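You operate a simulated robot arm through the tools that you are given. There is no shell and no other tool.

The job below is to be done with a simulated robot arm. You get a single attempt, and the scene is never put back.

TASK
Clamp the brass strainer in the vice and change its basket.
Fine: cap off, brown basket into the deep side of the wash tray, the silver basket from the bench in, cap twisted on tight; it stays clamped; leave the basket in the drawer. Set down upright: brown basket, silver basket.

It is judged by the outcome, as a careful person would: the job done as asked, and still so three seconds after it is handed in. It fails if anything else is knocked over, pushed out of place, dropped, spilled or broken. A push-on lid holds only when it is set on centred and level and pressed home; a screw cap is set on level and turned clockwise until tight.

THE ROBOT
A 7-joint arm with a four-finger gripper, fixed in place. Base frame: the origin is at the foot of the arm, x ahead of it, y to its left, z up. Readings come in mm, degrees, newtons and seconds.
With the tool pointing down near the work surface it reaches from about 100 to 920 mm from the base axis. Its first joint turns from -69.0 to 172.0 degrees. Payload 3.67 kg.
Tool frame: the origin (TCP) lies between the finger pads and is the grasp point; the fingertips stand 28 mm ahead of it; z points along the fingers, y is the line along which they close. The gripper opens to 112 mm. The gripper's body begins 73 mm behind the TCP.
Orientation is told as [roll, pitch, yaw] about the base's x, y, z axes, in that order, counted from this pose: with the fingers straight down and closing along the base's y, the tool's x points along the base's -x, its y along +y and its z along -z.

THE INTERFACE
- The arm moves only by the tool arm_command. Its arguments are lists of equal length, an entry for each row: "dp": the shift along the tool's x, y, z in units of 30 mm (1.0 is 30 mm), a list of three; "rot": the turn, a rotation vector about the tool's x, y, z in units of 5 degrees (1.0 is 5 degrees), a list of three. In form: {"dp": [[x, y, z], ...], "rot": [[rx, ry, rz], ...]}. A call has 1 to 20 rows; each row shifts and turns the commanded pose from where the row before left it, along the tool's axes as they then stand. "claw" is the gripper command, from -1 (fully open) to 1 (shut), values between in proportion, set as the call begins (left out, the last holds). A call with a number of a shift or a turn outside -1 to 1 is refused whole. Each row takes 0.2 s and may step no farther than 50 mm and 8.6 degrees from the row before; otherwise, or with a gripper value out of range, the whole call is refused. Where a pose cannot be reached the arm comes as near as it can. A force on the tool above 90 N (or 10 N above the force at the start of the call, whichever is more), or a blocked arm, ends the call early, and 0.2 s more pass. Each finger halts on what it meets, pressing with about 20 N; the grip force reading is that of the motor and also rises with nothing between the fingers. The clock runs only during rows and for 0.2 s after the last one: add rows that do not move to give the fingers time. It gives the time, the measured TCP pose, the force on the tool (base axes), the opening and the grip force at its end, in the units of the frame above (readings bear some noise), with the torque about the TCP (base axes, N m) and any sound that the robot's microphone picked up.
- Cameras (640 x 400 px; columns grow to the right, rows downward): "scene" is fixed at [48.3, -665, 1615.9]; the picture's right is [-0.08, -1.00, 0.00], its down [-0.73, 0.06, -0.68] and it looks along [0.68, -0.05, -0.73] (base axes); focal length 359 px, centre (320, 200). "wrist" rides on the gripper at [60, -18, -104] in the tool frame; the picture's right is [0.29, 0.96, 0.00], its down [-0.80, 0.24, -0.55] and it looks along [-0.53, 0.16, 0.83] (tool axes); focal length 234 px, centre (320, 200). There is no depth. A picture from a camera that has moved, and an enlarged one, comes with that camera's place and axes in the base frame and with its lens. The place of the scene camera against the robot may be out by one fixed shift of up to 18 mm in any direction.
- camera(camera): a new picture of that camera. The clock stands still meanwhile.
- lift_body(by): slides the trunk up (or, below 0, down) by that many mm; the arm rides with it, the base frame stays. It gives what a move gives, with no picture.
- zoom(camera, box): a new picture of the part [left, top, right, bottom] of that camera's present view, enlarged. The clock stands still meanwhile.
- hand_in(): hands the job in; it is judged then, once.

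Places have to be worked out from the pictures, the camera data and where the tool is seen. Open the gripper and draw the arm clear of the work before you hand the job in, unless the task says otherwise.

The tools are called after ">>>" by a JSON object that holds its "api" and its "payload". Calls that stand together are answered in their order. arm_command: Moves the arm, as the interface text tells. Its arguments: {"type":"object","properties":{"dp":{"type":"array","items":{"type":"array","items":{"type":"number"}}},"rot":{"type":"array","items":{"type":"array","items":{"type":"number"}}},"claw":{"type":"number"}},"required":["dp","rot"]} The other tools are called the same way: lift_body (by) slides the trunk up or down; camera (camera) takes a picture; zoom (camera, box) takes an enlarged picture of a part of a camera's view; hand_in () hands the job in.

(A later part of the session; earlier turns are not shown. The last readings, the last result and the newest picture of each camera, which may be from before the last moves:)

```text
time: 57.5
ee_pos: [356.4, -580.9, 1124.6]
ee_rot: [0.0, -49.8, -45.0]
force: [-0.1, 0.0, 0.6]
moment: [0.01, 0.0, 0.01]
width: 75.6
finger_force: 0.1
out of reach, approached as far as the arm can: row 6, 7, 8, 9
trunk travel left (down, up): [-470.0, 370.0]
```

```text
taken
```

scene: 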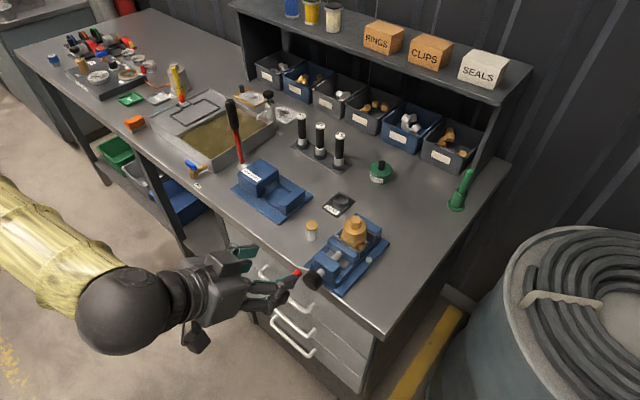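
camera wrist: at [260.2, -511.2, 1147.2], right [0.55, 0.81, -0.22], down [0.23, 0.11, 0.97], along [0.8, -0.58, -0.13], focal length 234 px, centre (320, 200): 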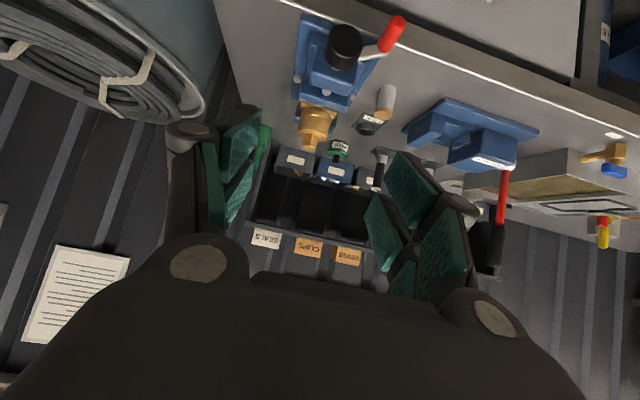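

The tilt was limited at 50° because the arm is too folded. I raise the trunk 150 mm for more room, then lower the hand and tilt further in front of the crank.

>>> {"api": "lift_body", "payload": {"by": 150}}

>>> {"api": "arm_command", "payload": {"dp": [[0.62, 0, 0.652], [0.62, 0, 0.652], [0.62, 0, 0.652], [0.62, 0, 0.652], [0.62, 0, 0.652], [0.62, 0, 0.652], [0.62, 0, 0.652], [0.62, 0, 0.652], [0, 0, 0]], "rot": [[0, 0, 0], [0, 0, 0], [0, 0, 0], [0, 0, 0], [0, 0, 0], [0, 0, 0], [0, 0, 0], [0, 0, 0], [0, 0, 0]]}}

>>> {"api": "camera", "payload": {"camera": "scene"}}

>>> {"api": "camera", "payload": {"camera": "wrist"}}

```text
time: 59.3
ee_pos: [356.2, -581.5, 1276.8]
ee_rot: [-0.1, -50.0, -45.0]
force: [0.3, 0.8, 1.0]
moment: [-0.02, 0.02, -0.01]
width: 75.3
finger_force: 0.1
trunk travel left (down, up): [-620.0, 220.0]
```

```text
time: 61.3
ee_pos: [408.3, -647.2, 1094.2]
ee_rot: [0.0, -49.9, -45.0]
force: [-0.4, 0.2, 1.0]
moment: [-0.02, -0.03, 0.04]
width: 75.6
finger_force: 0.1
out of reach, approached as far as the arm can: row 1, 2, 3, 4, 5, 6, 7, 8
trunk travel left (down, up): [-620.0, 220.0]
```

```text
taken
```

scene: 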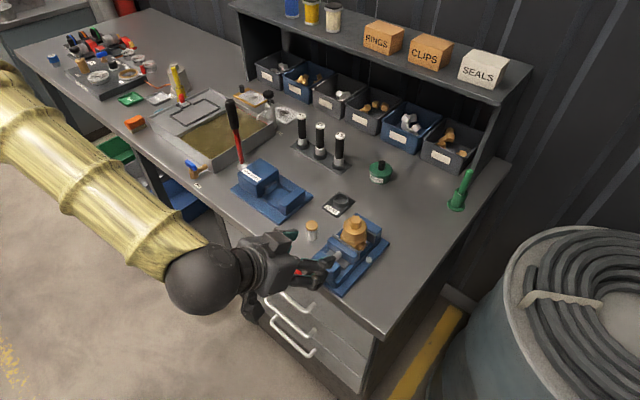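

```text
taken
camera wrist: at [312.0, -577.2, 1116.0], right [0.55, 0.81, -0.22], down [0.23, 0.11, 0.97], along [0.8, -0.58, -0.13], focal length 234 px, centre (320, 200)
```

wrist: 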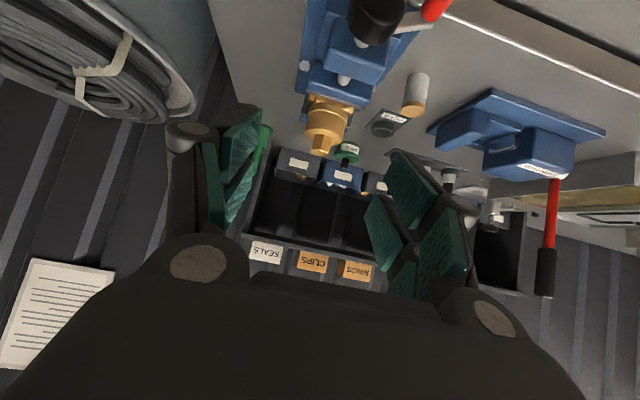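

The reach is limited near the bench at 50° tilt. I ease the tilt to 40° and try a lower pose in front of the vice.

>>> {"api": "arm_command", "payload": {"dp": [[0, 0, 0], [0, 0, 0], [0.866, 0, 0.578], [0.866, 0, 0.578], [0.866, 0, 0.578], [0.866, 0, 0.578], [0, 0, 0]], "rot": [[0, 1, 0], [0, 1, 0], [0, 0, 0], [0, 0, 0], [0, 0, 0], [0, 0, 0], [0, 0, 0]]}}

>>> {"api": "camera", "payload": {"camera": "wrist"}}

>>> {"api": "camera", "payload": {"camera": "scene"}}

```text
time: 62.9
ee_pos: [388.5, -634.0, 975.4]
ee_rot: [0.0, -39.8, -45.1]
force: [0.5, 0.5, 0.4]
moment: [-0.01, -0.01, 0.02]
width: 75.6
finger_force: 0.0
out of reach, approached as far as the arm can: row 5, 6
trunk travel left (down, up): [-620.0, 220.0]
```

```text
taken
camera wrist: at [296.4, -567.6, 1016.5], right [0.52, 0.83, -0.18], down [0.35, -0.01, 0.94], along [0.78, -0.55, -0.3], focal length 234 px, centre (320, 200)
```

wrist: 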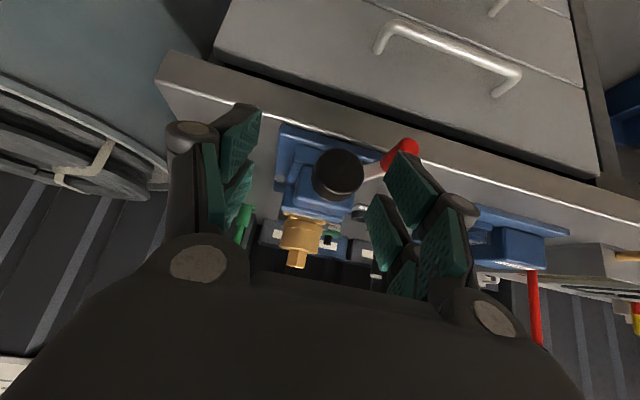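

```text
taken
```

scene: 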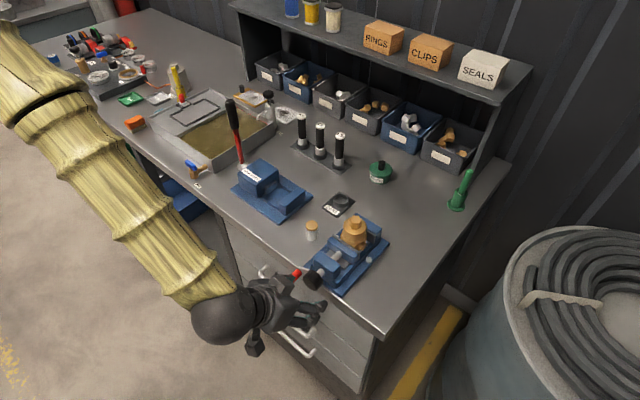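

The trunk-high pose is worse for tilting; with the trunk lower the forearm is flatter. I raise the hand, lower the trunk 250 mm in steps, and retry.

>>> {"api": "arm_command", "payload": {"dp": [[-0.54, 0, -0.852], [-0.54, 0, -0.852], [-0.54, 0, -0.852], [-0.54, 0, -0.852], [-0.54, 0, -0.852], [0, 0, 0]], "rot": [[0, 0, 0], [0, 0, 0], [0, 0, 0], [0, 0, 0], [0, 0, 0], [0, 0, 0]]}}

>>> {"api": "lift_body", "payload": {"by": -170}}

>>> {"api": "arm_command", "payload": {"dp": [[-0.54, 0, -0.852], [-0.54, 0, -0.852], [-0.54, 0, -0.852], [-0.54, 0, -0.852], [-0.54, 0, -0.852], [0, 0, 0]], "rot": [[0, 0, 0], [0, 0, 0], [0, 0, 0], [0, 0, 0], [0, 0, 0], [0, 0, 0]]}}

>>> {"api": "lift_body", "payload": {"by": -170}}

>>> {"api": "camera", "payload": {"camera": "scene"}}

```text
time: 64.3
ee_pos: [379.6, -629.3, 1124.0]
ee_rot: [0.2, -39.8, -45.2]
force: [-0.6, -0.6, 0.2]
moment: [0.03, -0.09, 0.01]
width: 75.4
finger_force: 0.0
out of reach, approached as far as the arm can: row 1, 3
trunk travel left (down, up): [-620.0, 220.0]
```

```text
time: 66.2
ee_pos: [380.0, -625.6, 953.9]
ee_rot: [0.0, -39.9, -45.1]
force: [0.3, 0.1, -0.3]
moment: [0.01, 0.02, -0.03]
width: 75.6
finger_force: 0.0
trunk travel left (down, up): [-450.0, 390.0]
```

```text
time: 67.8
ee_pos: [357.9, -624.8, 1080.1]
ee_rot: [4.6, -37.5, -49.0]
force: [0.2, 0.0, 0.1]
moment: [0.02, 0.03, 0.0]
width: 75.7
finger_force: 0.1
trunk travel left (down, up): [-450.0, 390.0]
stopped in row 6: the arm was blocked; the commanded pose is now the measured one
```

```text
time: 69.7
ee_pos: [356.8, -624.0, 909.6]
ee_rot: [4.6, -37.4, -49.0]
force: [0.5, -0.3, 0.2]
moment: [-0.01, 0.01, 0.01]
width: 75.4
finger_force: 0.0
trunk travel left (down, up): [-280.0, 560.0]
```

```text
taken
```

scene: 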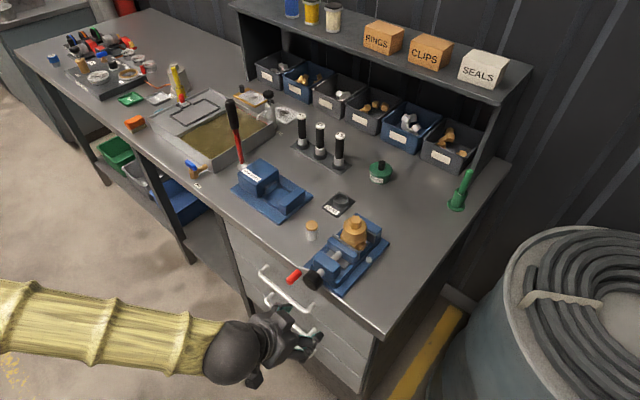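

The arm got blocked at a joint limit and the tool is slightly rolled. I straighten the orientation and raise a bit, then check.

>>> {"api": "arm_command", "payload": {"dp": [[-0.3, 0, -0.5], [-0.3, 0, -0.5], [-0.3, 0, -0.5], [0, 0, 0]], "rot": [[0.44, 0, -0.64], [0, 0, 0], [0, 0, 0], [0, 0, 0]]}}

>>> {"api": "arm_command", "payload": {"dp": [[0, 0, 0], [0, 0, 0], [0, 0, 0], [0, 0, 0], [0, 0, 0]], "rot": [[0, -1, 0], [0, -1, 0], [0, -1, 0], [0, -1, 0], [0, 0, 0]]}}

>>> {"api": "camera", "payload": {"camera": "wrist"}}

>>> {"api": "camera", "payload": {"camera": "scene"}}

```text
time: 70.9
ee_pos: [335.3, -639.9, 931.9]
ee_rot: [4.9, -34.8, -50.0]
force: [0.2, -0.5, 0.2]
moment: [-0.01, 0.02, 0.02]
width: 75.5
finger_force: 0.0
trunk travel left (down, up): [-280.0, 560.0]
stopped in row 4: the arm was blocked; the commanded pose is now the measured one
```

```text
time: 72.1
ee_pos: [334.4, -641.5, 928.2]
ee_rot: [7.4, -54.2, -53.4]
force: [0.4, 0.2, 0.2]
moment: [-0.04, 0.03, -0.01]
width: 75.8
finger_force: 0.1
trunk travel left (down, up): [-280.0, 560.0]
```

```text
taken
camera wrist: at [239.7, -567.8, 938.3], right [0.6, 0.78, -0.16], down [0.13, 0.1, 0.99], along [0.79, -0.61, -0.04], focal length 234 px, centre (320, 200)
```

wrist: 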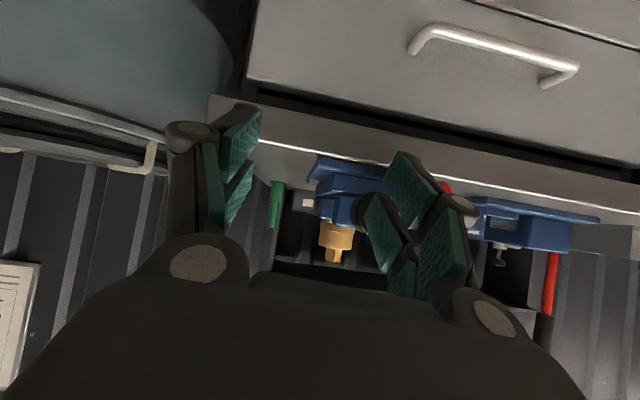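

```text
taken
```

scene: 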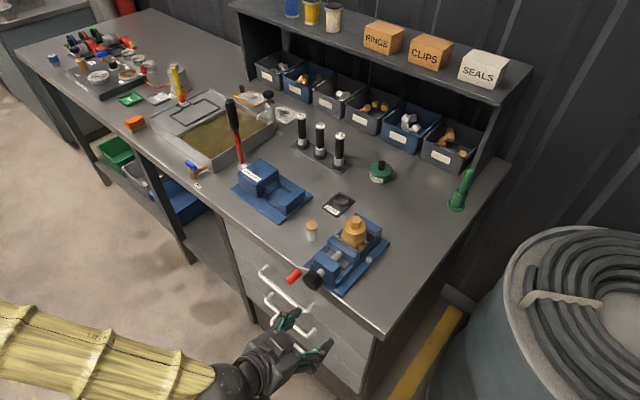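

With the trunk lower the tilt works (54° now). I straighten roll/yaw, move sideways in front of the crank handle, then tilt more.

>>> {"api": "arm_command", "payload": {"dp": [[0, 0, 0], [0, 0, 0], [0, 0, 0], [0, 0, 0], [0, 0, 0]], "rot": [[0.74, 0, 0], [0.74, 0, 0], [-0.68, 0, -0.49], [-0.68, 0, -0.49], [0, 0, 0]]}}

>>> {"api": "arm_command", "payload": {"dp": [[0, 0.9, 0], [0, 0.9, 0], [0, 0.9, 0], [0, 0.9, 0], [0, 0, 0]], "rot": [[0, 0, 0], [0, 0, 0], [0, 0, 0], [0, 0, 0], [0, 0, 0]]}}

>>> {"api": "camera", "payload": {"camera": "wrist"}}

```text
time: 73.3
ee_pos: [335.1, -639.0, 932.3]
ee_rot: [-0.4, -54.6, -44.3]
force: [-0.9, -0.1, -0.3]
moment: [0.01, -0.05, 0.0]
width: 75.2
finger_force: 0.1
trunk travel left (down, up): [-280.0, 560.0]
```

```text
time: 74.7
ee_pos: [405.6, -584.0, 892.8]
ee_rot: [5.0, -50.1, -50.2]
force: [0.3, 0.7, 0.2]
moment: [-0.02, -0.02, 0.0]
width: 75.7
finger_force: 0.0
out of reach, approached as far as the arm can: row 4
trunk travel left (down, up): [-280.0, 560.0]
stopped in row 5: the arm was blocked; the commanded pose is now the measured one
```

```text
taken
camera wrist: at [310.4, -512.8, 912.1], right [0.57, 0.8, -0.17], down [0.19, 0.07, 0.98], along [0.8, -0.59, -0.12], focal length 234 px, centre (320, 200)
```

wrist: 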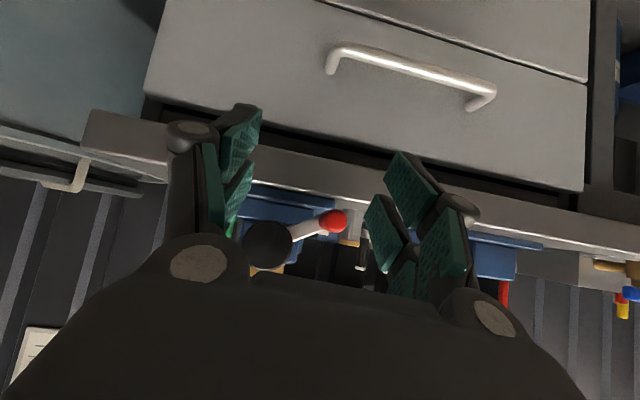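

From this frontal view: screw axis at S≈-149.5, z≈931; crank handle at S≈-103, z≈905 (radius ≈53). I'll raise the trunk a bit, restore a clean 45° tilt, and come forward where the arm has more room.

>>> {"api": "lift_body", "payload": {"by": 90}}

>>> {"api": "arm_command", "payload": {"dp": [[0, 0, 0.3], [0, 0, 0.3], [0, 0, 0], [0, 0, 0]], "rot": [[1.0, 0, 0], [0, 1.0, 0], [-0.735, 0, -0.735], [0, 0, 0]], "claw": 0.25}}

>>> {"api": "camera", "payload": {"camera": "wrist"}}

```text
time: 76.0
ee_pos: [406.1, -583.9, 982.3]
ee_rot: [5.1, -50.2, -50.2]
force: [-0.5, -0.8, -0.1]
moment: [0.02, 0.02, 0.0]
width: 75.8
finger_force: 0.0
trunk travel left (down, up): [-370.0, 470.0]
```

```text
time: 77.0
ee_pos: [415.4, -593.7, 972.9]
ee_rot: [-0.2, -45.3, -44.6]
force: [0.5, 0.4, 0.1]
moment: [-0.01, 0.0, 0.02]
width: 41.9
finger_force: 0.0
trunk travel left (down, up): [-370.0, 470.0]
```

```text
taken
camera wrist: at [321.4, -525.6, 1004.1], right [0.53, 0.82, -0.21], down [0.29, 0.05, 0.96], along [0.8, -0.57, -0.21], focal length 234 px, centre (320, 200)
```

wrist: 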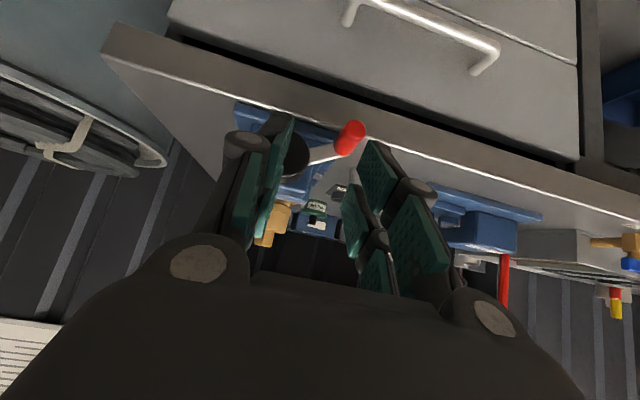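

Good pose at 45° tilt. I zoom on the crank to measure handle and knob.

>>> {"api": "zoom", "payload": {"camera": "wrist", "box": [230, 80, 400, 190]}}

>>> {"api": "zoom", "payload": {"camera": "scene", "box": [240, 230, 360, 310]}}

```text
3.64 times, centred on (315, 135) of wrist
camera zoom: at [321.4, -525.6, 1004.1], right [0.53, 0.82, -0.21], down [0.29, 0.05, 0.96], along [0.8, -0.57, -0.21], focal length 852 px, centre (338, 436)
```

zoom: 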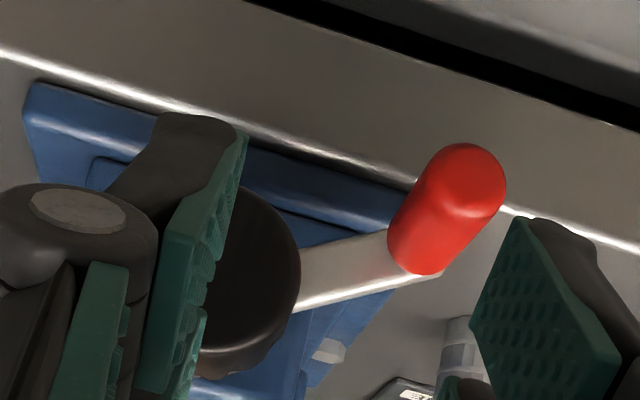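

```text
5.00 times, centred on (300, 270) of scene
camera zoom: at [48.3, -665.0, 1615.9], right [-0.08, -1.0, 0.0], down [-0.73, 0.06, -0.68], along [0.68, -0.05, -0.73], focal length 1793 px, centre (420, -150)
```

zoom: 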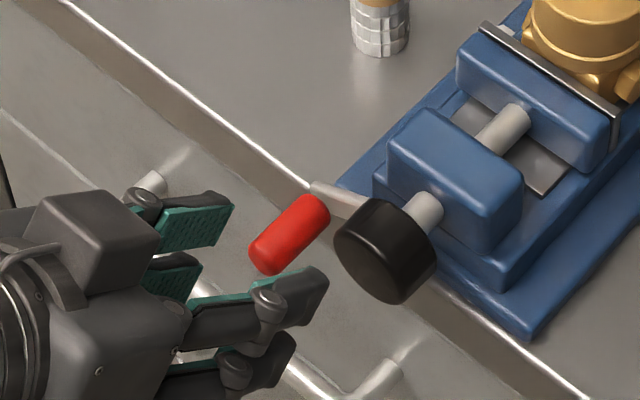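

The handle axis is at S≈-101, z≈910, spanning N≈758–791, and the hub axis is at S≈-149.5, z≈931.5. I place the open fingers right in front of the handle.

>>> {"api": "arm_command", "payload": {"dp": [[0.435, 0.278, 0.556], [0.435, 0.278, 0.556], [0.435, 0.278, 0.556], [0, 0, 0]], "rot": [[0, 0, 0], [0, 0, 0], [0, 0, 0], [0, 0, 0]], "claw": 0.25}}

>>> {"api": "camera", "payload": {"camera": "wrist"}}

>>> {"api": "zoom", "payload": {"camera": "scene", "box": [240, 230, 360, 310]}}

```text
time: 78.0
ee_pos: [438.5, -582.4, 910.6]
ee_rot: [-0.2, -45.4, -44.8]
force: [-0.2, 0.2, 0.3]
moment: [0.01, -0.03, 0.0]
width: 41.8
finger_force: 0.1
trunk travel left (down, up): [-370.0, 470.0]
```

```text
taken
camera wrist: at [343.8, -513.6, 941.0], right [0.53, 0.82, -0.21], down [0.29, 0.05, 0.96], along [0.8, -0.57, -0.21], focal length 234 px, centre (320, 200)
```

wrist: 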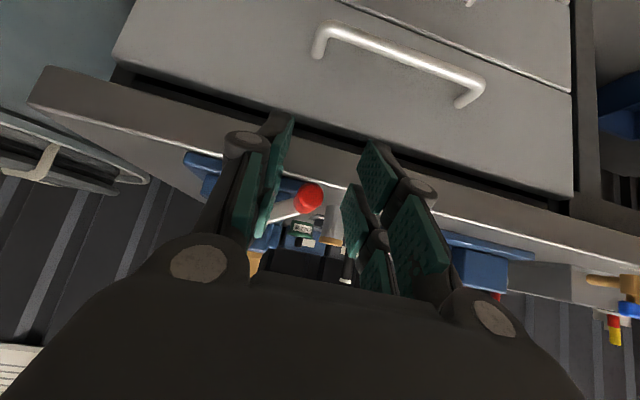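

```text
5.00 times, centred on (300, 270) of scene
camera zoom: at [48.3, -665.0, 1615.9], right [-0.08, -1.0, 0.0], down [-0.73, 0.06, -0.68], along [0.68, -0.05, -0.73], focal length 1793 px, centre (420, -150)
```

zoom: 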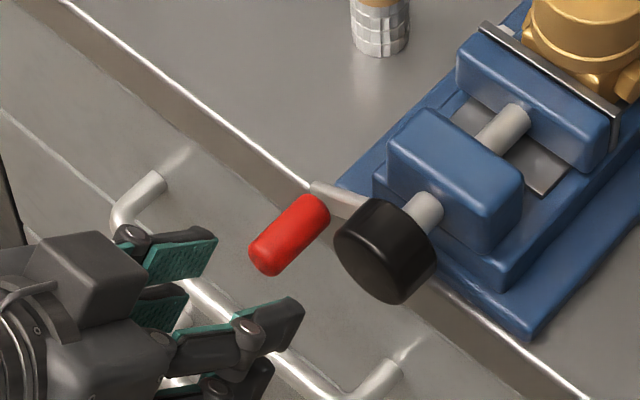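

Aligned with the handle. I move 40 mm forward so the fingers straddle it, then look.

>>> {"api": "arm_command", "payload": {"dp": [[-0.469, -0.02, 0.474], [-0.469, -0.02, 0.474], [0, 0, 0]], "rot": [[0, 0, 0], [0, 0, 0], [0, 0, 0]]}}

>>> {"api": "camera", "payload": {"camera": "wrist"}}

>>> {"api": "zoom", "payload": {"camera": "scene", "box": [240, 230, 360, 310]}}

```text
time: 78.8
ee_pos: [467.1, -610.4, 912.0]
ee_rot: [-0.3, -45.5, -44.7]
force: [-0.5, 9.6, 0.2]
moment: [-0.16, 0.03, -0.12]
width: 42.2
finger_force: 0.1
trunk travel left (down, up): [-370.0, 470.0]
```

```text
taken
camera wrist: at [374.2, -542.0, 942.2], right [0.53, 0.82, -0.21], down [0.29, 0.06, 0.96], along [0.8, -0.57, -0.21], focal length 234 px, centre (320, 200)
```

wrist: 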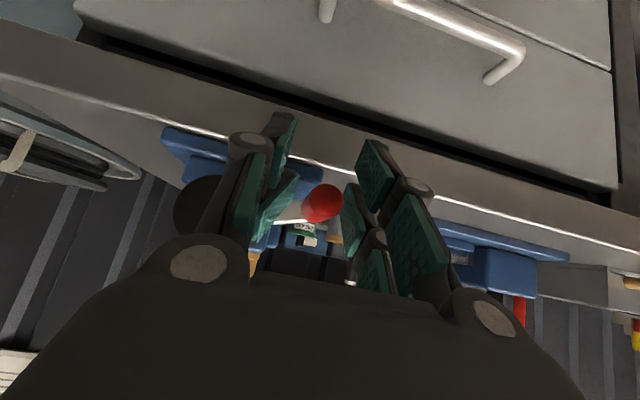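

```text
5.00 times, centred on (300, 270) of scene
camera zoom: at [48.3, -665.0, 1615.9], right [-0.08, -1.0, 0.0], down [-0.73, 0.06, -0.68], along [0.68, -0.05, -0.73], focal length 1793 px, centre (420, -150)
```

zoom: 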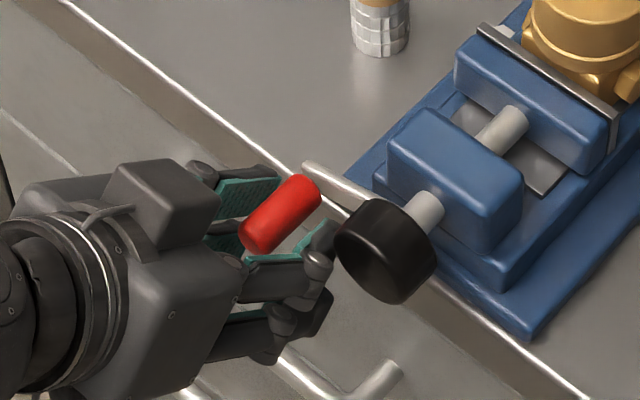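

A light sideways force (9.6 N), probably the outer finger brushing the knob; the handle is centred. Closing on the handle.

>>> {"api": "arm_command", "payload": {"dp": [[0, 0, 0], [0, 0, 0], [0, 0, 0]], "rot": [[0, 0, 0], [0, 0, 0], [0, 0, 0]], "claw": 1}}

>>> {"api": "camera", "payload": {"camera": "wrist"}}

>>> {"api": "zoom", "payload": {"camera": "scene", "box": [240, 230, 360, 310]}}

```text
time: 79.5
ee_pos: [471.0, -609.5, 909.3]
ee_rot: [-0.3, -45.2, -44.5]
force: [25.3, 23.0, -15.6]
moment: [-0.29, -0.27, 1.02]
width: 17.5
finger_force: 45.4
trunk travel left (down, up): [-370.0, 470.0]
```

```text
taken
camera wrist: at [375.7, -540.8, 940.2], right [0.53, 0.82, -0.21], down [0.29, 0.05, 0.96], along [0.8, -0.57, -0.21], focal length 234 px, centre (320, 200)
```

wrist: 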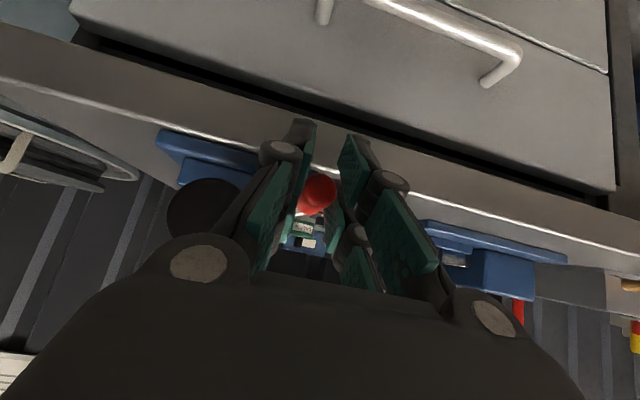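

```text
5.00 times, centred on (300, 270) of scene
camera zoom: at [48.3, -665.0, 1615.9], right [-0.08, -1.0, 0.0], down [-0.73, 0.06, -0.68], along [0.68, -0.05, -0.73], focal length 1793 px, centre (420, -150)
```

zoom: 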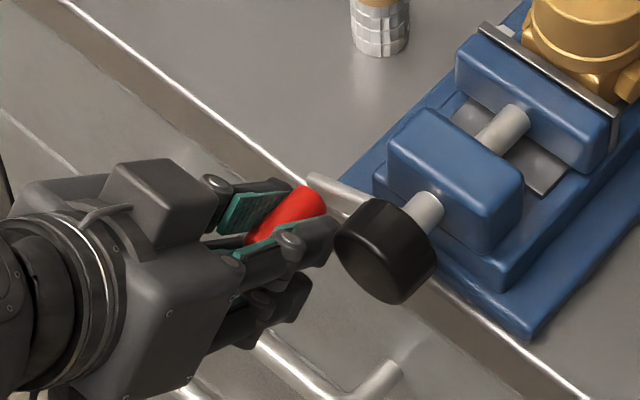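

Gripped (17.5 mm). The tool is pulled +S by about 5 mm, so I recentre the command and start turning clockwise (upwards over the left), checking forces.

>>> {"api": "arm_command", "payload": {"dp": [[0.024, 0.157, 0.023], [-0.182, 0.09, -0.1805], [-0.182, 0.05, -0.1805], [-0.185, 0.013, -0.183], [0, 0, 0]], "rot": [[0, 0, 0], [0, 0, 0], [0, 0, 0], [0, 0, 0], [0, 0, 0]]}}

>>> {"api": "zoom", "payload": {"camera": "scene", "box": [240, 230, 360, 310]}}

```text
time: 80.8
ee_pos: [475.3, -604.4, 932.1]
ee_rot: [-0.2, -45.3, -44.8]
force: [18.6, -2.7, 0.5]
moment: [-0.42, -0.43, 0.25]
width: 17.6
finger_force: 45.1
trunk travel left (down, up): [-370.0, 470.0]
```

```text
5.00 times, centred on (300, 270) of scene
camera zoom: at [48.3, -665.0, 1615.9], right [-0.08, -1.0, 0.0], down [-0.73, 0.06, -0.68], along [0.68, -0.05, -0.73], focal length 1793 px, centre (420, -150)
```

zoom: 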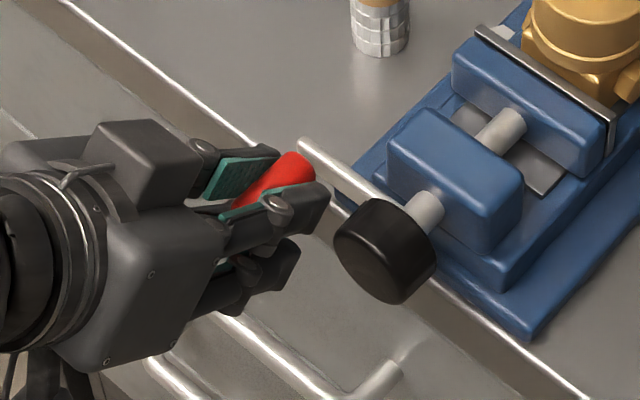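

The crank turns. I zoom on the jaw to see which way it moved.

>>> {"api": "zoom", "payload": {"camera": "scene", "box": [315, 220, 375, 265]}}

```text
8.89 times, centred on (345, 242) of scene
camera zoom: at [48.3, -665.0, 1615.9], right [-0.08, -1.0, 0.0], down [-0.73, 0.06, -0.68], along [0.68, -0.05, -0.73], focal length 3188 px, centre (98, -178)
```

zoom: 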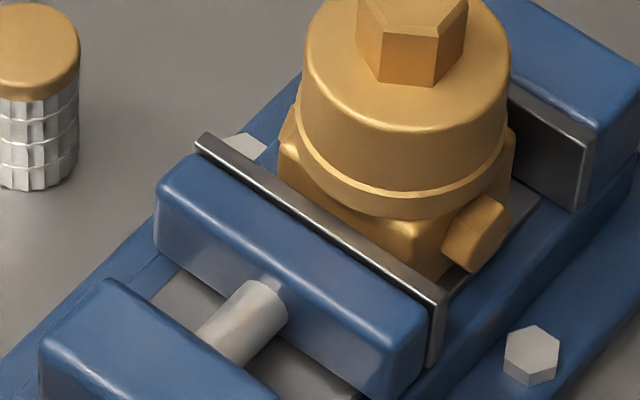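

The jaw seems to have moved slightly away from the strainer (opening), so I reverse: handle down and around the other way, and check again.

>>> {"api": "arm_command", "payload": {"dp": [[0.204, 0.02, 0.273], [0.23, -0.087, 0.2275], [0.218, -0.143, 0.2157], [0, 0, 0]], "rot": [[0, 0, 0], [0, 0, 0], [0, 0, 0], [0, 0, 0]]}}

>>> {"api": "zoom", "payload": {"camera": "scene", "box": [315, 220, 375, 265]}}

>>> {"api": "zoom", "payload": {"camera": "scene", "box": [240, 230, 360, 310]}}

```text
time: 81.8
ee_pos: [468.4, -610.7, 903.4]
ee_rot: [-0.1, -45.3, -45.0]
force: [-18.0, -5.2, 9.6]
moment: [0.6, 0.57, -0.63]
width: 17.5
finger_force: 45.1
trunk travel left (down, up): [-370.0, 470.0]
```

```text
8.89 times, centred on (345, 242) of scene
camera zoom: at [48.3, -665.0, 1615.9], right [-0.08, -1.0, 0.0], down [-0.73, 0.06, -0.68], along [0.68, -0.05, -0.73], focal length 3188 px, centre (98, -178)
```

zoom: 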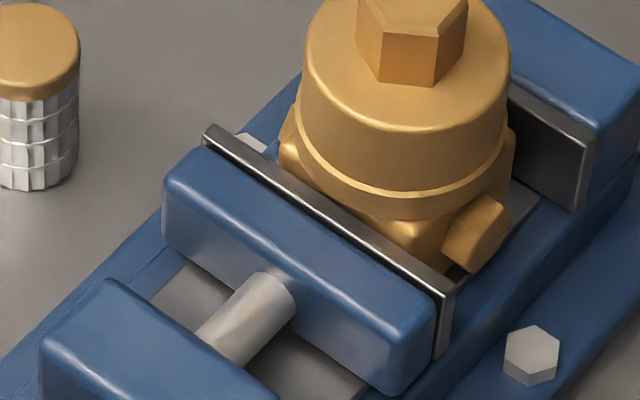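

```text
5.00 times, centred on (300, 270) of scene
camera zoom: at [48.3, -665.0, 1615.9], right [-0.08, -1.0, 0.0], down [-0.73, 0.06, -0.68], along [0.68, -0.05, -0.73], focal length 1793 px, centre (420, -150)
```

zoom: 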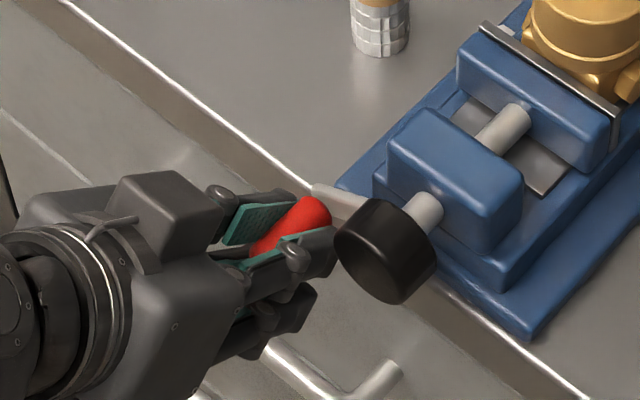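

Confirmed: moving the handle downward closes the jaw (about 3.5 mm for 28°). I continue along the arc under the hub, checking forces.

>>> {"api": "arm_command", "payload": {"dp": [[0.184, -0.263, 0.135], [0.166, -0.233, 0.164], [0.133, -0.268, 0.131], [0, 0, 0]], "rot": [[0, 0, 0], [0, 0, 0], [0, 0, 0], [0, 0, 0]]}}

>>> {"api": "zoom", "payload": {"camera": "scene", "box": [315, 220, 375, 265]}}

>>> {"api": "zoom", "payload": {"camera": "scene", "box": [240, 230, 360, 310]}}

```text
time: 82.8
ee_pos: [453.2, -625.9, 883.1]
ee_rot: [0.0, -45.2, -44.7]
force: [8.5, -8.4, 4.7]
moment: [-0.69, -0.65, -0.09]
width: 17.6
finger_force: 44.6
trunk travel left (down, up): [-370.0, 470.0]
```

```text
8.89 times, centred on (345, 242) of scene
camera zoom: at [48.3, -665.0, 1615.9], right [-0.08, -1.0, 0.0], down [-0.73, 0.06, -0.68], along [0.68, -0.05, -0.73], focal length 3188 px, centre (98, -178)
```

zoom: 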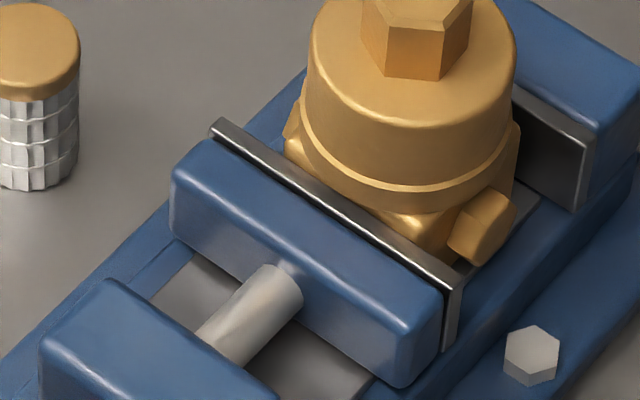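

```text
5.00 times, centred on (300, 270) of scene
camera zoom: at [48.3, -665.0, 1615.9], right [-0.08, -1.0, 0.0], down [-0.73, 0.06, -0.68], along [0.68, -0.05, -0.73], focal length 1793 px, centre (420, -150)
```

zoom: 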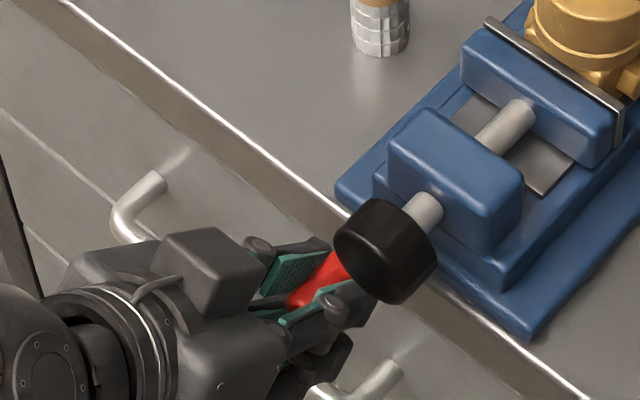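

The jaw now pushes the strainer toward the fixed jaw. I continue the arc under the hub.

>>> {"api": "arm_command", "payload": {"dp": [[0.062, -0.273, 0.108], [0.059, -0.317, 0.059], [0.021, -0.323, 0.021], [0, 0, 0]], "rot": [[0, 0, 0], [0, 0, 0], [0, 0, 0], [0, 0, 0]]}}

>>> {"api": "zoom", "payload": {"camera": "scene", "box": [315, 220, 375, 265]}}

>>> {"api": "camera", "payload": {"camera": "wrist"}}

```text
time: 83.8
ee_pos: [433.5, -645.3, 875.5]
ee_rot: [-0.2, -45.2, -44.9]
force: [-0.6, 3.1, -6.5]
moment: [0.29, 0.28, 0.0]
width: 17.6
finger_force: 45.4
trunk travel left (down, up): [-370.0, 470.0]
```

```text
8.89 times, centred on (345, 242) of scene
camera zoom: at [48.3, -665.0, 1615.9], right [-0.08, -1.0, 0.0], down [-0.73, 0.06, -0.68], along [0.68, -0.05, -0.73], focal length 3188 px, centre (98, -178)
```

zoom: 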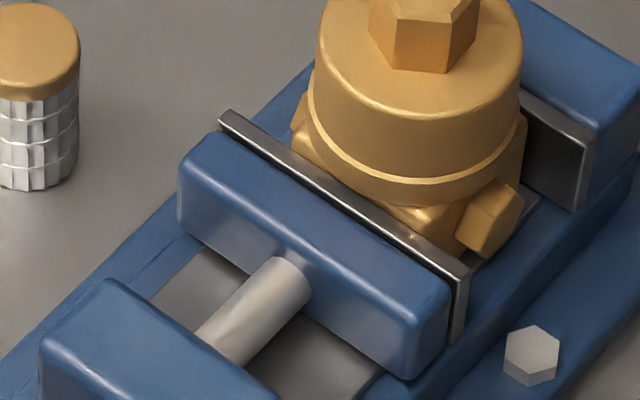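

```text
taken
camera wrist: at [338.9, -577.2, 906.6], right [0.53, 0.82, -0.21], down [0.29, 0.05, 0.96], along [0.8, -0.57, -0.21], focal length 234 px, centre (320, 200)
```

wrist: 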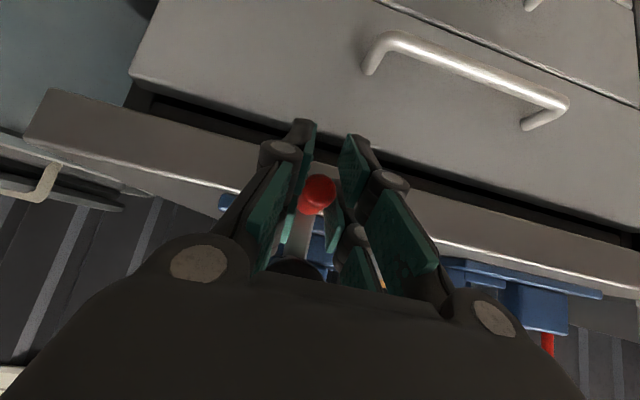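

Smooth; the handle is at the bottom now. I continue up the right side.

>>> {"api": "arm_command", "payload": {"dp": [[-0.021, -0.323, -0.021], [-0.059, -0.317, -0.059], [-0.097, -0.293, -0.096], [0, 0, 0]], "rot": [[0, 0, 0], [0, 0, 0], [0, 0, 0], [0, 0, 0]]}}

>>> {"api": "zoom", "payload": {"camera": "scene", "box": [315, 220, 375, 265]}}

>>> {"api": "zoom", "payload": {"camera": "scene", "box": [240, 230, 360, 310]}}

```text
time: 84.8
ee_pos: [412.1, -667.5, 884.0]
ee_rot: [-0.1, -45.3, -45.0]
force: [-11.2, -1.7, -16.2]
moment: [0.3, 0.33, -0.39]
width: 17.2
finger_force: 45.1
trunk travel left (down, up): [-370.0, 470.0]
```

```text
8.89 times, centred on (345, 242) of scene
camera zoom: at [48.3, -665.0, 1615.9], right [-0.08, -1.0, 0.0], down [-0.73, 0.06, -0.68], along [0.68, -0.05, -0.73], focal length 3188 px, centre (98, -178)
```

zoom: 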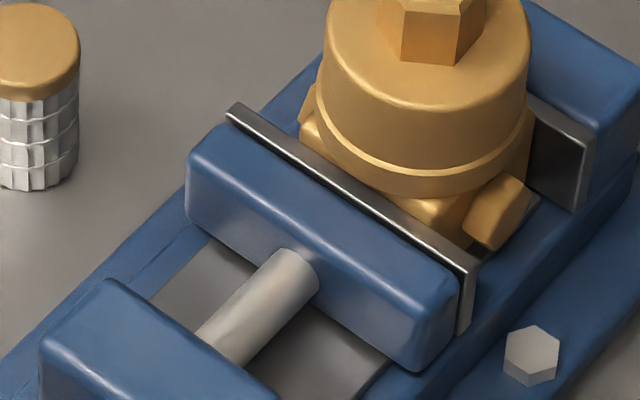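

```text
5.00 times, centred on (300, 270) of scene
camera zoom: at [48.3, -665.0, 1615.9], right [-0.08, -1.0, 0.0], down [-0.73, 0.06, -0.68], along [0.68, -0.05, -0.73], focal length 1793 px, centre (420, -150)
```

zoom: 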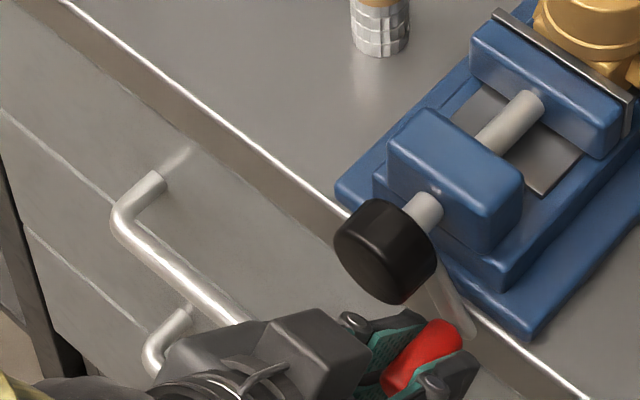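

Still closing freely. I continue, adjusting the radius slightly.

>>> {"api": "arm_command", "payload": {"dp": [[-0.028, -0.243, -0.028], [-0.166, -0.233, -0.164], [-0.195, -0.193, -0.1935], [0, 0, 0]], "rot": [[0, 0, 0], [0, 0, 0], [0, 0, 0], [0, 0, 0]]}}

>>> {"api": "zoom", "payload": {"camera": "scene", "box": [315, 220, 375, 265]}}

```text
time: 85.8
ee_pos: [399.8, -678.5, 899.5]
ee_rot: [-0.2, -45.2, -44.6]
force: [13.8, 12.9, -16.3]
moment: [1.14, 1.15, 0.63]
width: 17.2
finger_force: 45.0
trunk travel left (down, up): [-370.0, 470.0]
```

```text
8.89 times, centred on (345, 242) of scene
camera zoom: at [48.3, -665.0, 1615.9], right [-0.08, -1.0, 0.0], down [-0.73, 0.06, -0.68], along [0.68, -0.05, -0.73], focal length 3188 px, centre (98, -178)
```

zoom: 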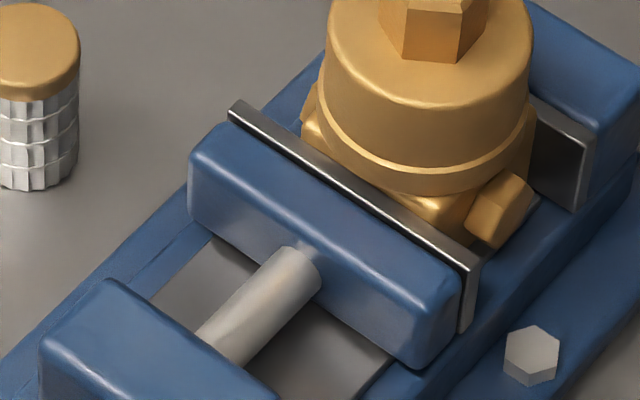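

Resistance is building (≈25 N tangential), so the strainer is being clamped. I turn another 10–20° to tighten firmly.

>>> {"api": "arm_command", "payload": {"dp": [[-0.23, -0.11, -0.2275], [0, 0, 0]], "rot": [[0, 0, 0], [0, 0, 0]]}}

>>> {"api": "zoom", "payload": {"camera": "scene", "box": [315, 220, 375, 265]}}

```text
time: 86.3
ee_pos: [396.8, -682.1, 907.9]
ee_rot: [-0.2, -45.0, -44.7]
force: [4.1, 15.1, -33.8]
moment: [0.96, 0.96, 0.39]
width: 17.5
finger_force: 45.5
trunk travel left (down, up): [-370.0, 470.0]
```

```text
8.89 times, centred on (345, 242) of scene
camera zoom: at [48.3, -665.0, 1615.9], right [-0.08, -1.0, 0.0], down [-0.73, 0.06, -0.68], along [0.68, -0.05, -0.73], focal length 3188 px, centre (98, -178)
```

zoom: 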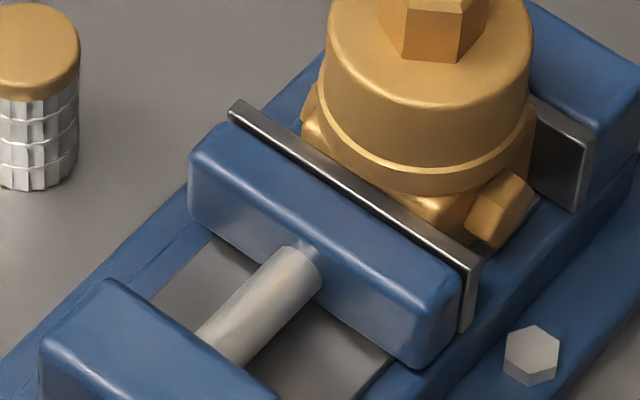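

Force is at ~36 N tangential and the jaw has stopped. One more 10 mm step for a firm clamp.

>>> {"api": "arm_command", "payload": {"dp": [[-0.22, -0.06, -0.218], [0, 0, 0]], "rot": [[0, 0, 0], [0, 0, 0]]}}

>>> {"api": "zoom", "payload": {"camera": "scene", "box": [240, 230, 360, 310]}}

```text
time: 87.0
ee_pos: [397.1, -682.5, 916.4]
ee_rot: [-0.1, -45.2, -44.7]
force: [8.3, 16.8, -32.1]
moment: [0.42, 0.17, 0.29]
width: 17.5
finger_force: 45.4
trunk travel left (down, up): [-370.0, 470.0]
```

```text
5.00 times, centred on (300, 270) of scene
camera zoom: at [48.3, -665.0, 1615.9], right [-0.08, -1.0, 0.0], down [-0.73, 0.06, -0.68], along [0.68, -0.05, -0.73], focal length 1793 px, centre (420, -150)
```

zoom: 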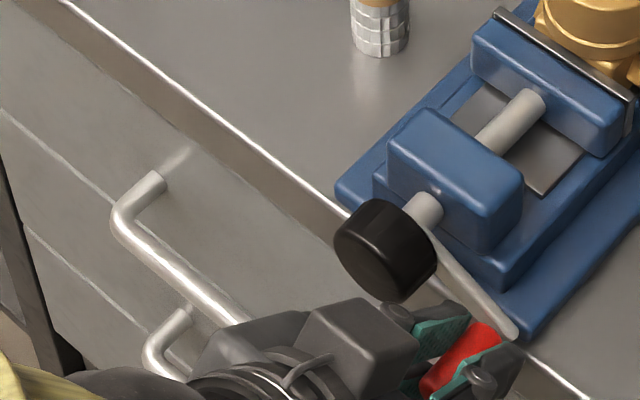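

I check in the wrist view whether the handle is slipping between the pads.

>>> {"api": "camera", "payload": {"camera": "wrist"}}

>>> {"api": "zoom", "payload": {"camera": "scene", "box": [310, 270, 370, 320]}}

>>> {"api": "zoom", "payload": {"camera": "scene", "box": [315, 220, 375, 265]}}

```text
taken
camera wrist: at [303.0, -615.0, 948.0], right [0.53, 0.82, -0.21], down [0.29, 0.05, 0.96], along [0.8, -0.57, -0.21], focal length 234 px, centre (320, 200)
```

wrist: 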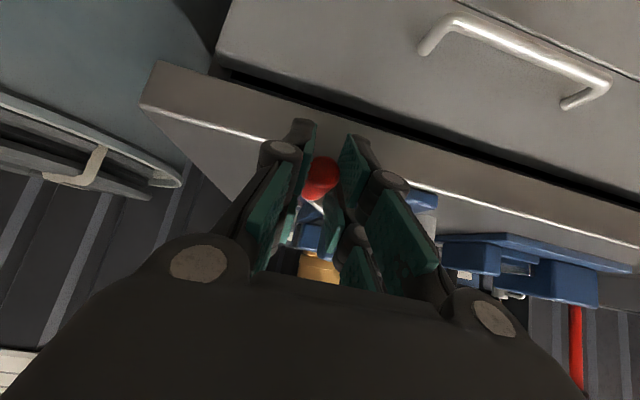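

```text
8.00 times, centred on (340, 295) of scene
camera zoom: at [48.3, -665.0, 1615.9], right [-0.08, -1.0, 0.0], down [-0.73, 0.06, -0.68], along [0.68, -0.05, -0.73], focal length 2869 px, centre (160, -560)
```

zoom: 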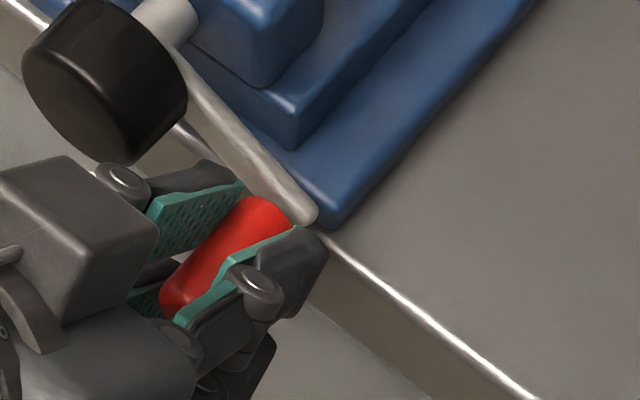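

```text
8.89 times, centred on (345, 242) of scene
camera zoom: at [48.3, -665.0, 1615.9], right [-0.08, -1.0, 0.0], down [-0.73, 0.06, -0.68], along [0.68, -0.05, -0.73], focal length 3188 px, centre (98, -178)
```

zoom: 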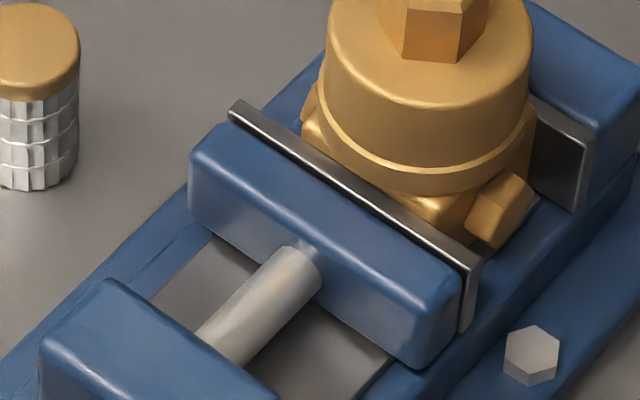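

The handle slipped in the pads at ~34 N, so the screw is tight at about 2 N·m and the jaw no longer moves. I release the handle and see that the crank stays.

>>> {"api": "arm_command", "payload": {"dp": [[0, 0, 0], [0, 0, 0]], "rot": [[0, 0, 0], [0, 0, 0]], "claw": 0.46}}

>>> {"api": "camera", "payload": {"camera": "wrist"}}

>>> {"api": "zoom", "payload": {"camera": "scene", "box": [310, 270, 370, 320]}}

```text
time: 87.5
ee_pos: [397.2, -682.7, 920.4]
ee_rot: [-0.2, -45.5, -44.7]
force: [15.3, 8.4, 6.1]
moment: [0.34, -0.73, 0.0]
width: 42.2
finger_force: 8.2
trunk travel left (down, up): [-370.0, 470.0]
```

```text
taken
camera wrist: at [302.8, -614.1, 950.9], right [0.53, 0.82, -0.21], down [0.29, 0.06, 0.96], along [0.8, -0.57, -0.21], focal length 234 px, centre (320, 200)
```

wrist: 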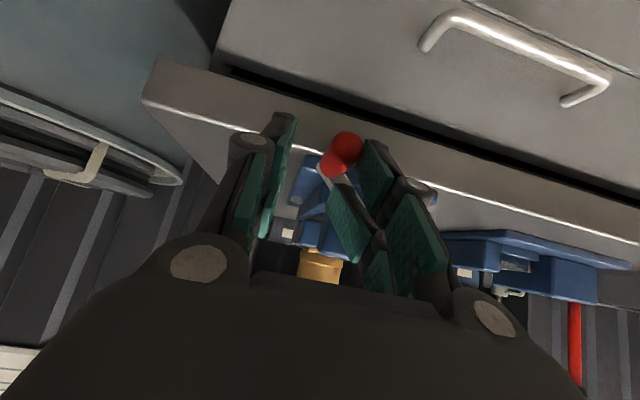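

```text
8.00 times, centred on (340, 295) of scene
camera zoom: at [48.3, -665.0, 1615.9], right [-0.08, -1.0, 0.0], down [-0.73, 0.06, -0.68], along [0.68, -0.05, -0.73], focal length 2869 px, centre (160, -560)
```

zoom: 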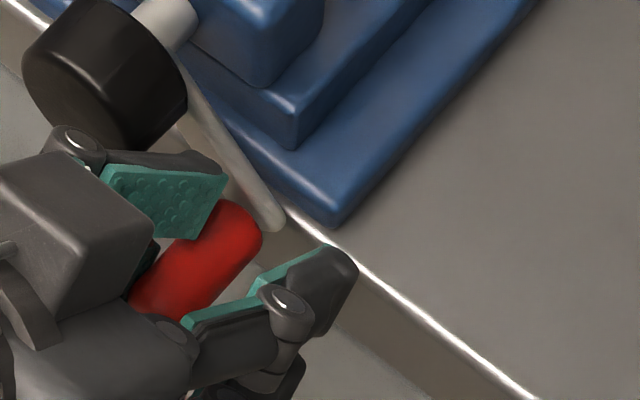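

The crank sprang back a little on release. I withdraw straight back from the handle and check the clamp.

>>> {"api": "arm_command", "payload": {"dp": [[0.47, 0.03, -0.474], [0.47, 0.03, -0.474], [0.47, 0, -0.474], [0, 0, 0]], "rot": [[0, 0, 0], [0, 0, 0], [0, 0, 0], [0, 0, 0]]}}

>>> {"api": "camera", "payload": {"camera": "wrist"}}

>>> {"api": "zoom", "payload": {"camera": "scene", "box": [310, 270, 370, 320]}}

>>> {"api": "zoom", "payload": {"camera": "scene", "box": [315, 220, 375, 265]}}

```text
time: 88.5
ee_pos: [354.8, -638.9, 920.5]
ee_rot: [-0.2, -45.3, -44.8]
force: [-0.1, -0.4, -0.4]
moment: [-0.01, -0.02, 0.01]
width: 30.1
finger_force: 0.0
trunk travel left (down, up): [-370.0, 470.0]
```

```text
taken
camera wrist: at [259.6, -571.2, 950.0], right [0.53, 0.82, -0.21], down [0.29, 0.05, 0.96], along [0.8, -0.57, -0.21], focal length 234 px, centre (320, 200)
```

wrist: 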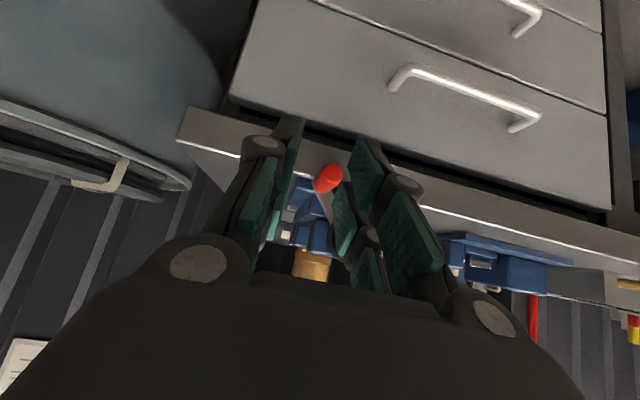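

```text
8.00 times, centred on (340, 295) of scene
camera zoom: at [48.3, -665.0, 1615.9], right [-0.08, -1.0, 0.0], down [-0.73, 0.06, -0.68], along [0.68, -0.05, -0.73], focal length 2869 px, centre (160, -560)
```

zoom: 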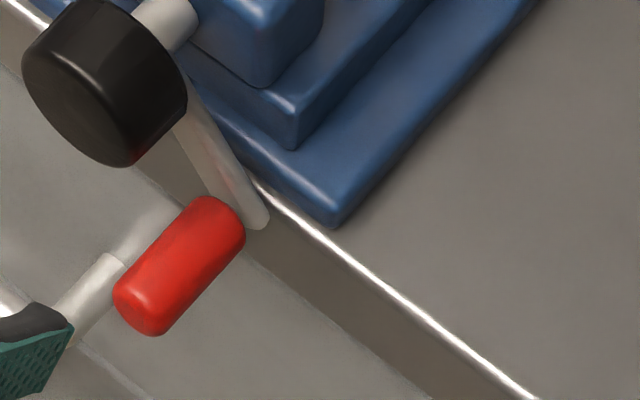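

```text
8.89 times, centred on (345, 242) of scene
camera zoom: at [48.3, -665.0, 1615.9], right [-0.08, -1.0, 0.0], down [-0.73, 0.06, -0.68], along [0.68, -0.05, -0.73], focal length 3188 px, centre (98, -178)
```

zoom: 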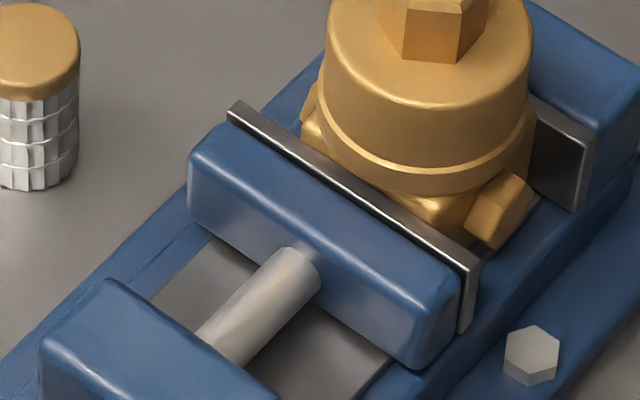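

The jaw stays firmly against the strainer (unchanged position). Now I raise the hand, straighten it to vertical, and go above the strainer for the cap.

>>> {"api": "arm_command", "payload": {"dp": [[-0.616, 0.32, -0.61], [-0.616, 0.32, -0.61], [-0.616, 0.32, -0.61], [-0.616, 0.32, -0.61], [-0.616, 0.32, -0.61], [0, 0, 0], [0, 0, 0], [0, 0, 0], [0, 0, 0], [0, 0, 0], [0, 0, 0], [0, 0, 0], [0, 0, 0], [0, 0, 0], [0, 0, 0]], "rot": [[0, 0, 0], [0, 0, 0], [0, 0, 0], [0, 0, 0], [0, 0, 0], [0, 1, 0], [0, 1, 0], [0, 1, 0], [0, 1, 0], [0, 1, 0], [0, 1, 0], [0, 1, 0], [0, 1, 0], [0, 1, 0], [0, 0, 0]]}}

>>> {"api": "camera", "payload": {"camera": "scene"}}

```text
time: 91.8
ee_pos: [388.6, -604.2, 1048.8]
ee_rot: [-0.2, -0.3, -44.9]
force: [0.3, -0.2, 0.6]
moment: [-0.03, 0.01, 0.02]
width: 30.2
finger_force: 0.1
trunk travel left (down, up): [-370.0, 470.0]
```

```text
taken
```

scene: 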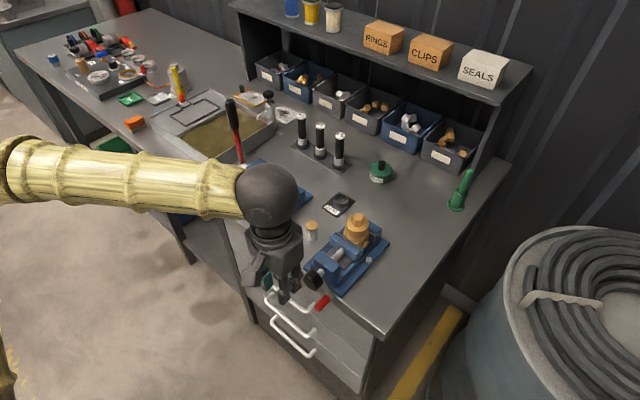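

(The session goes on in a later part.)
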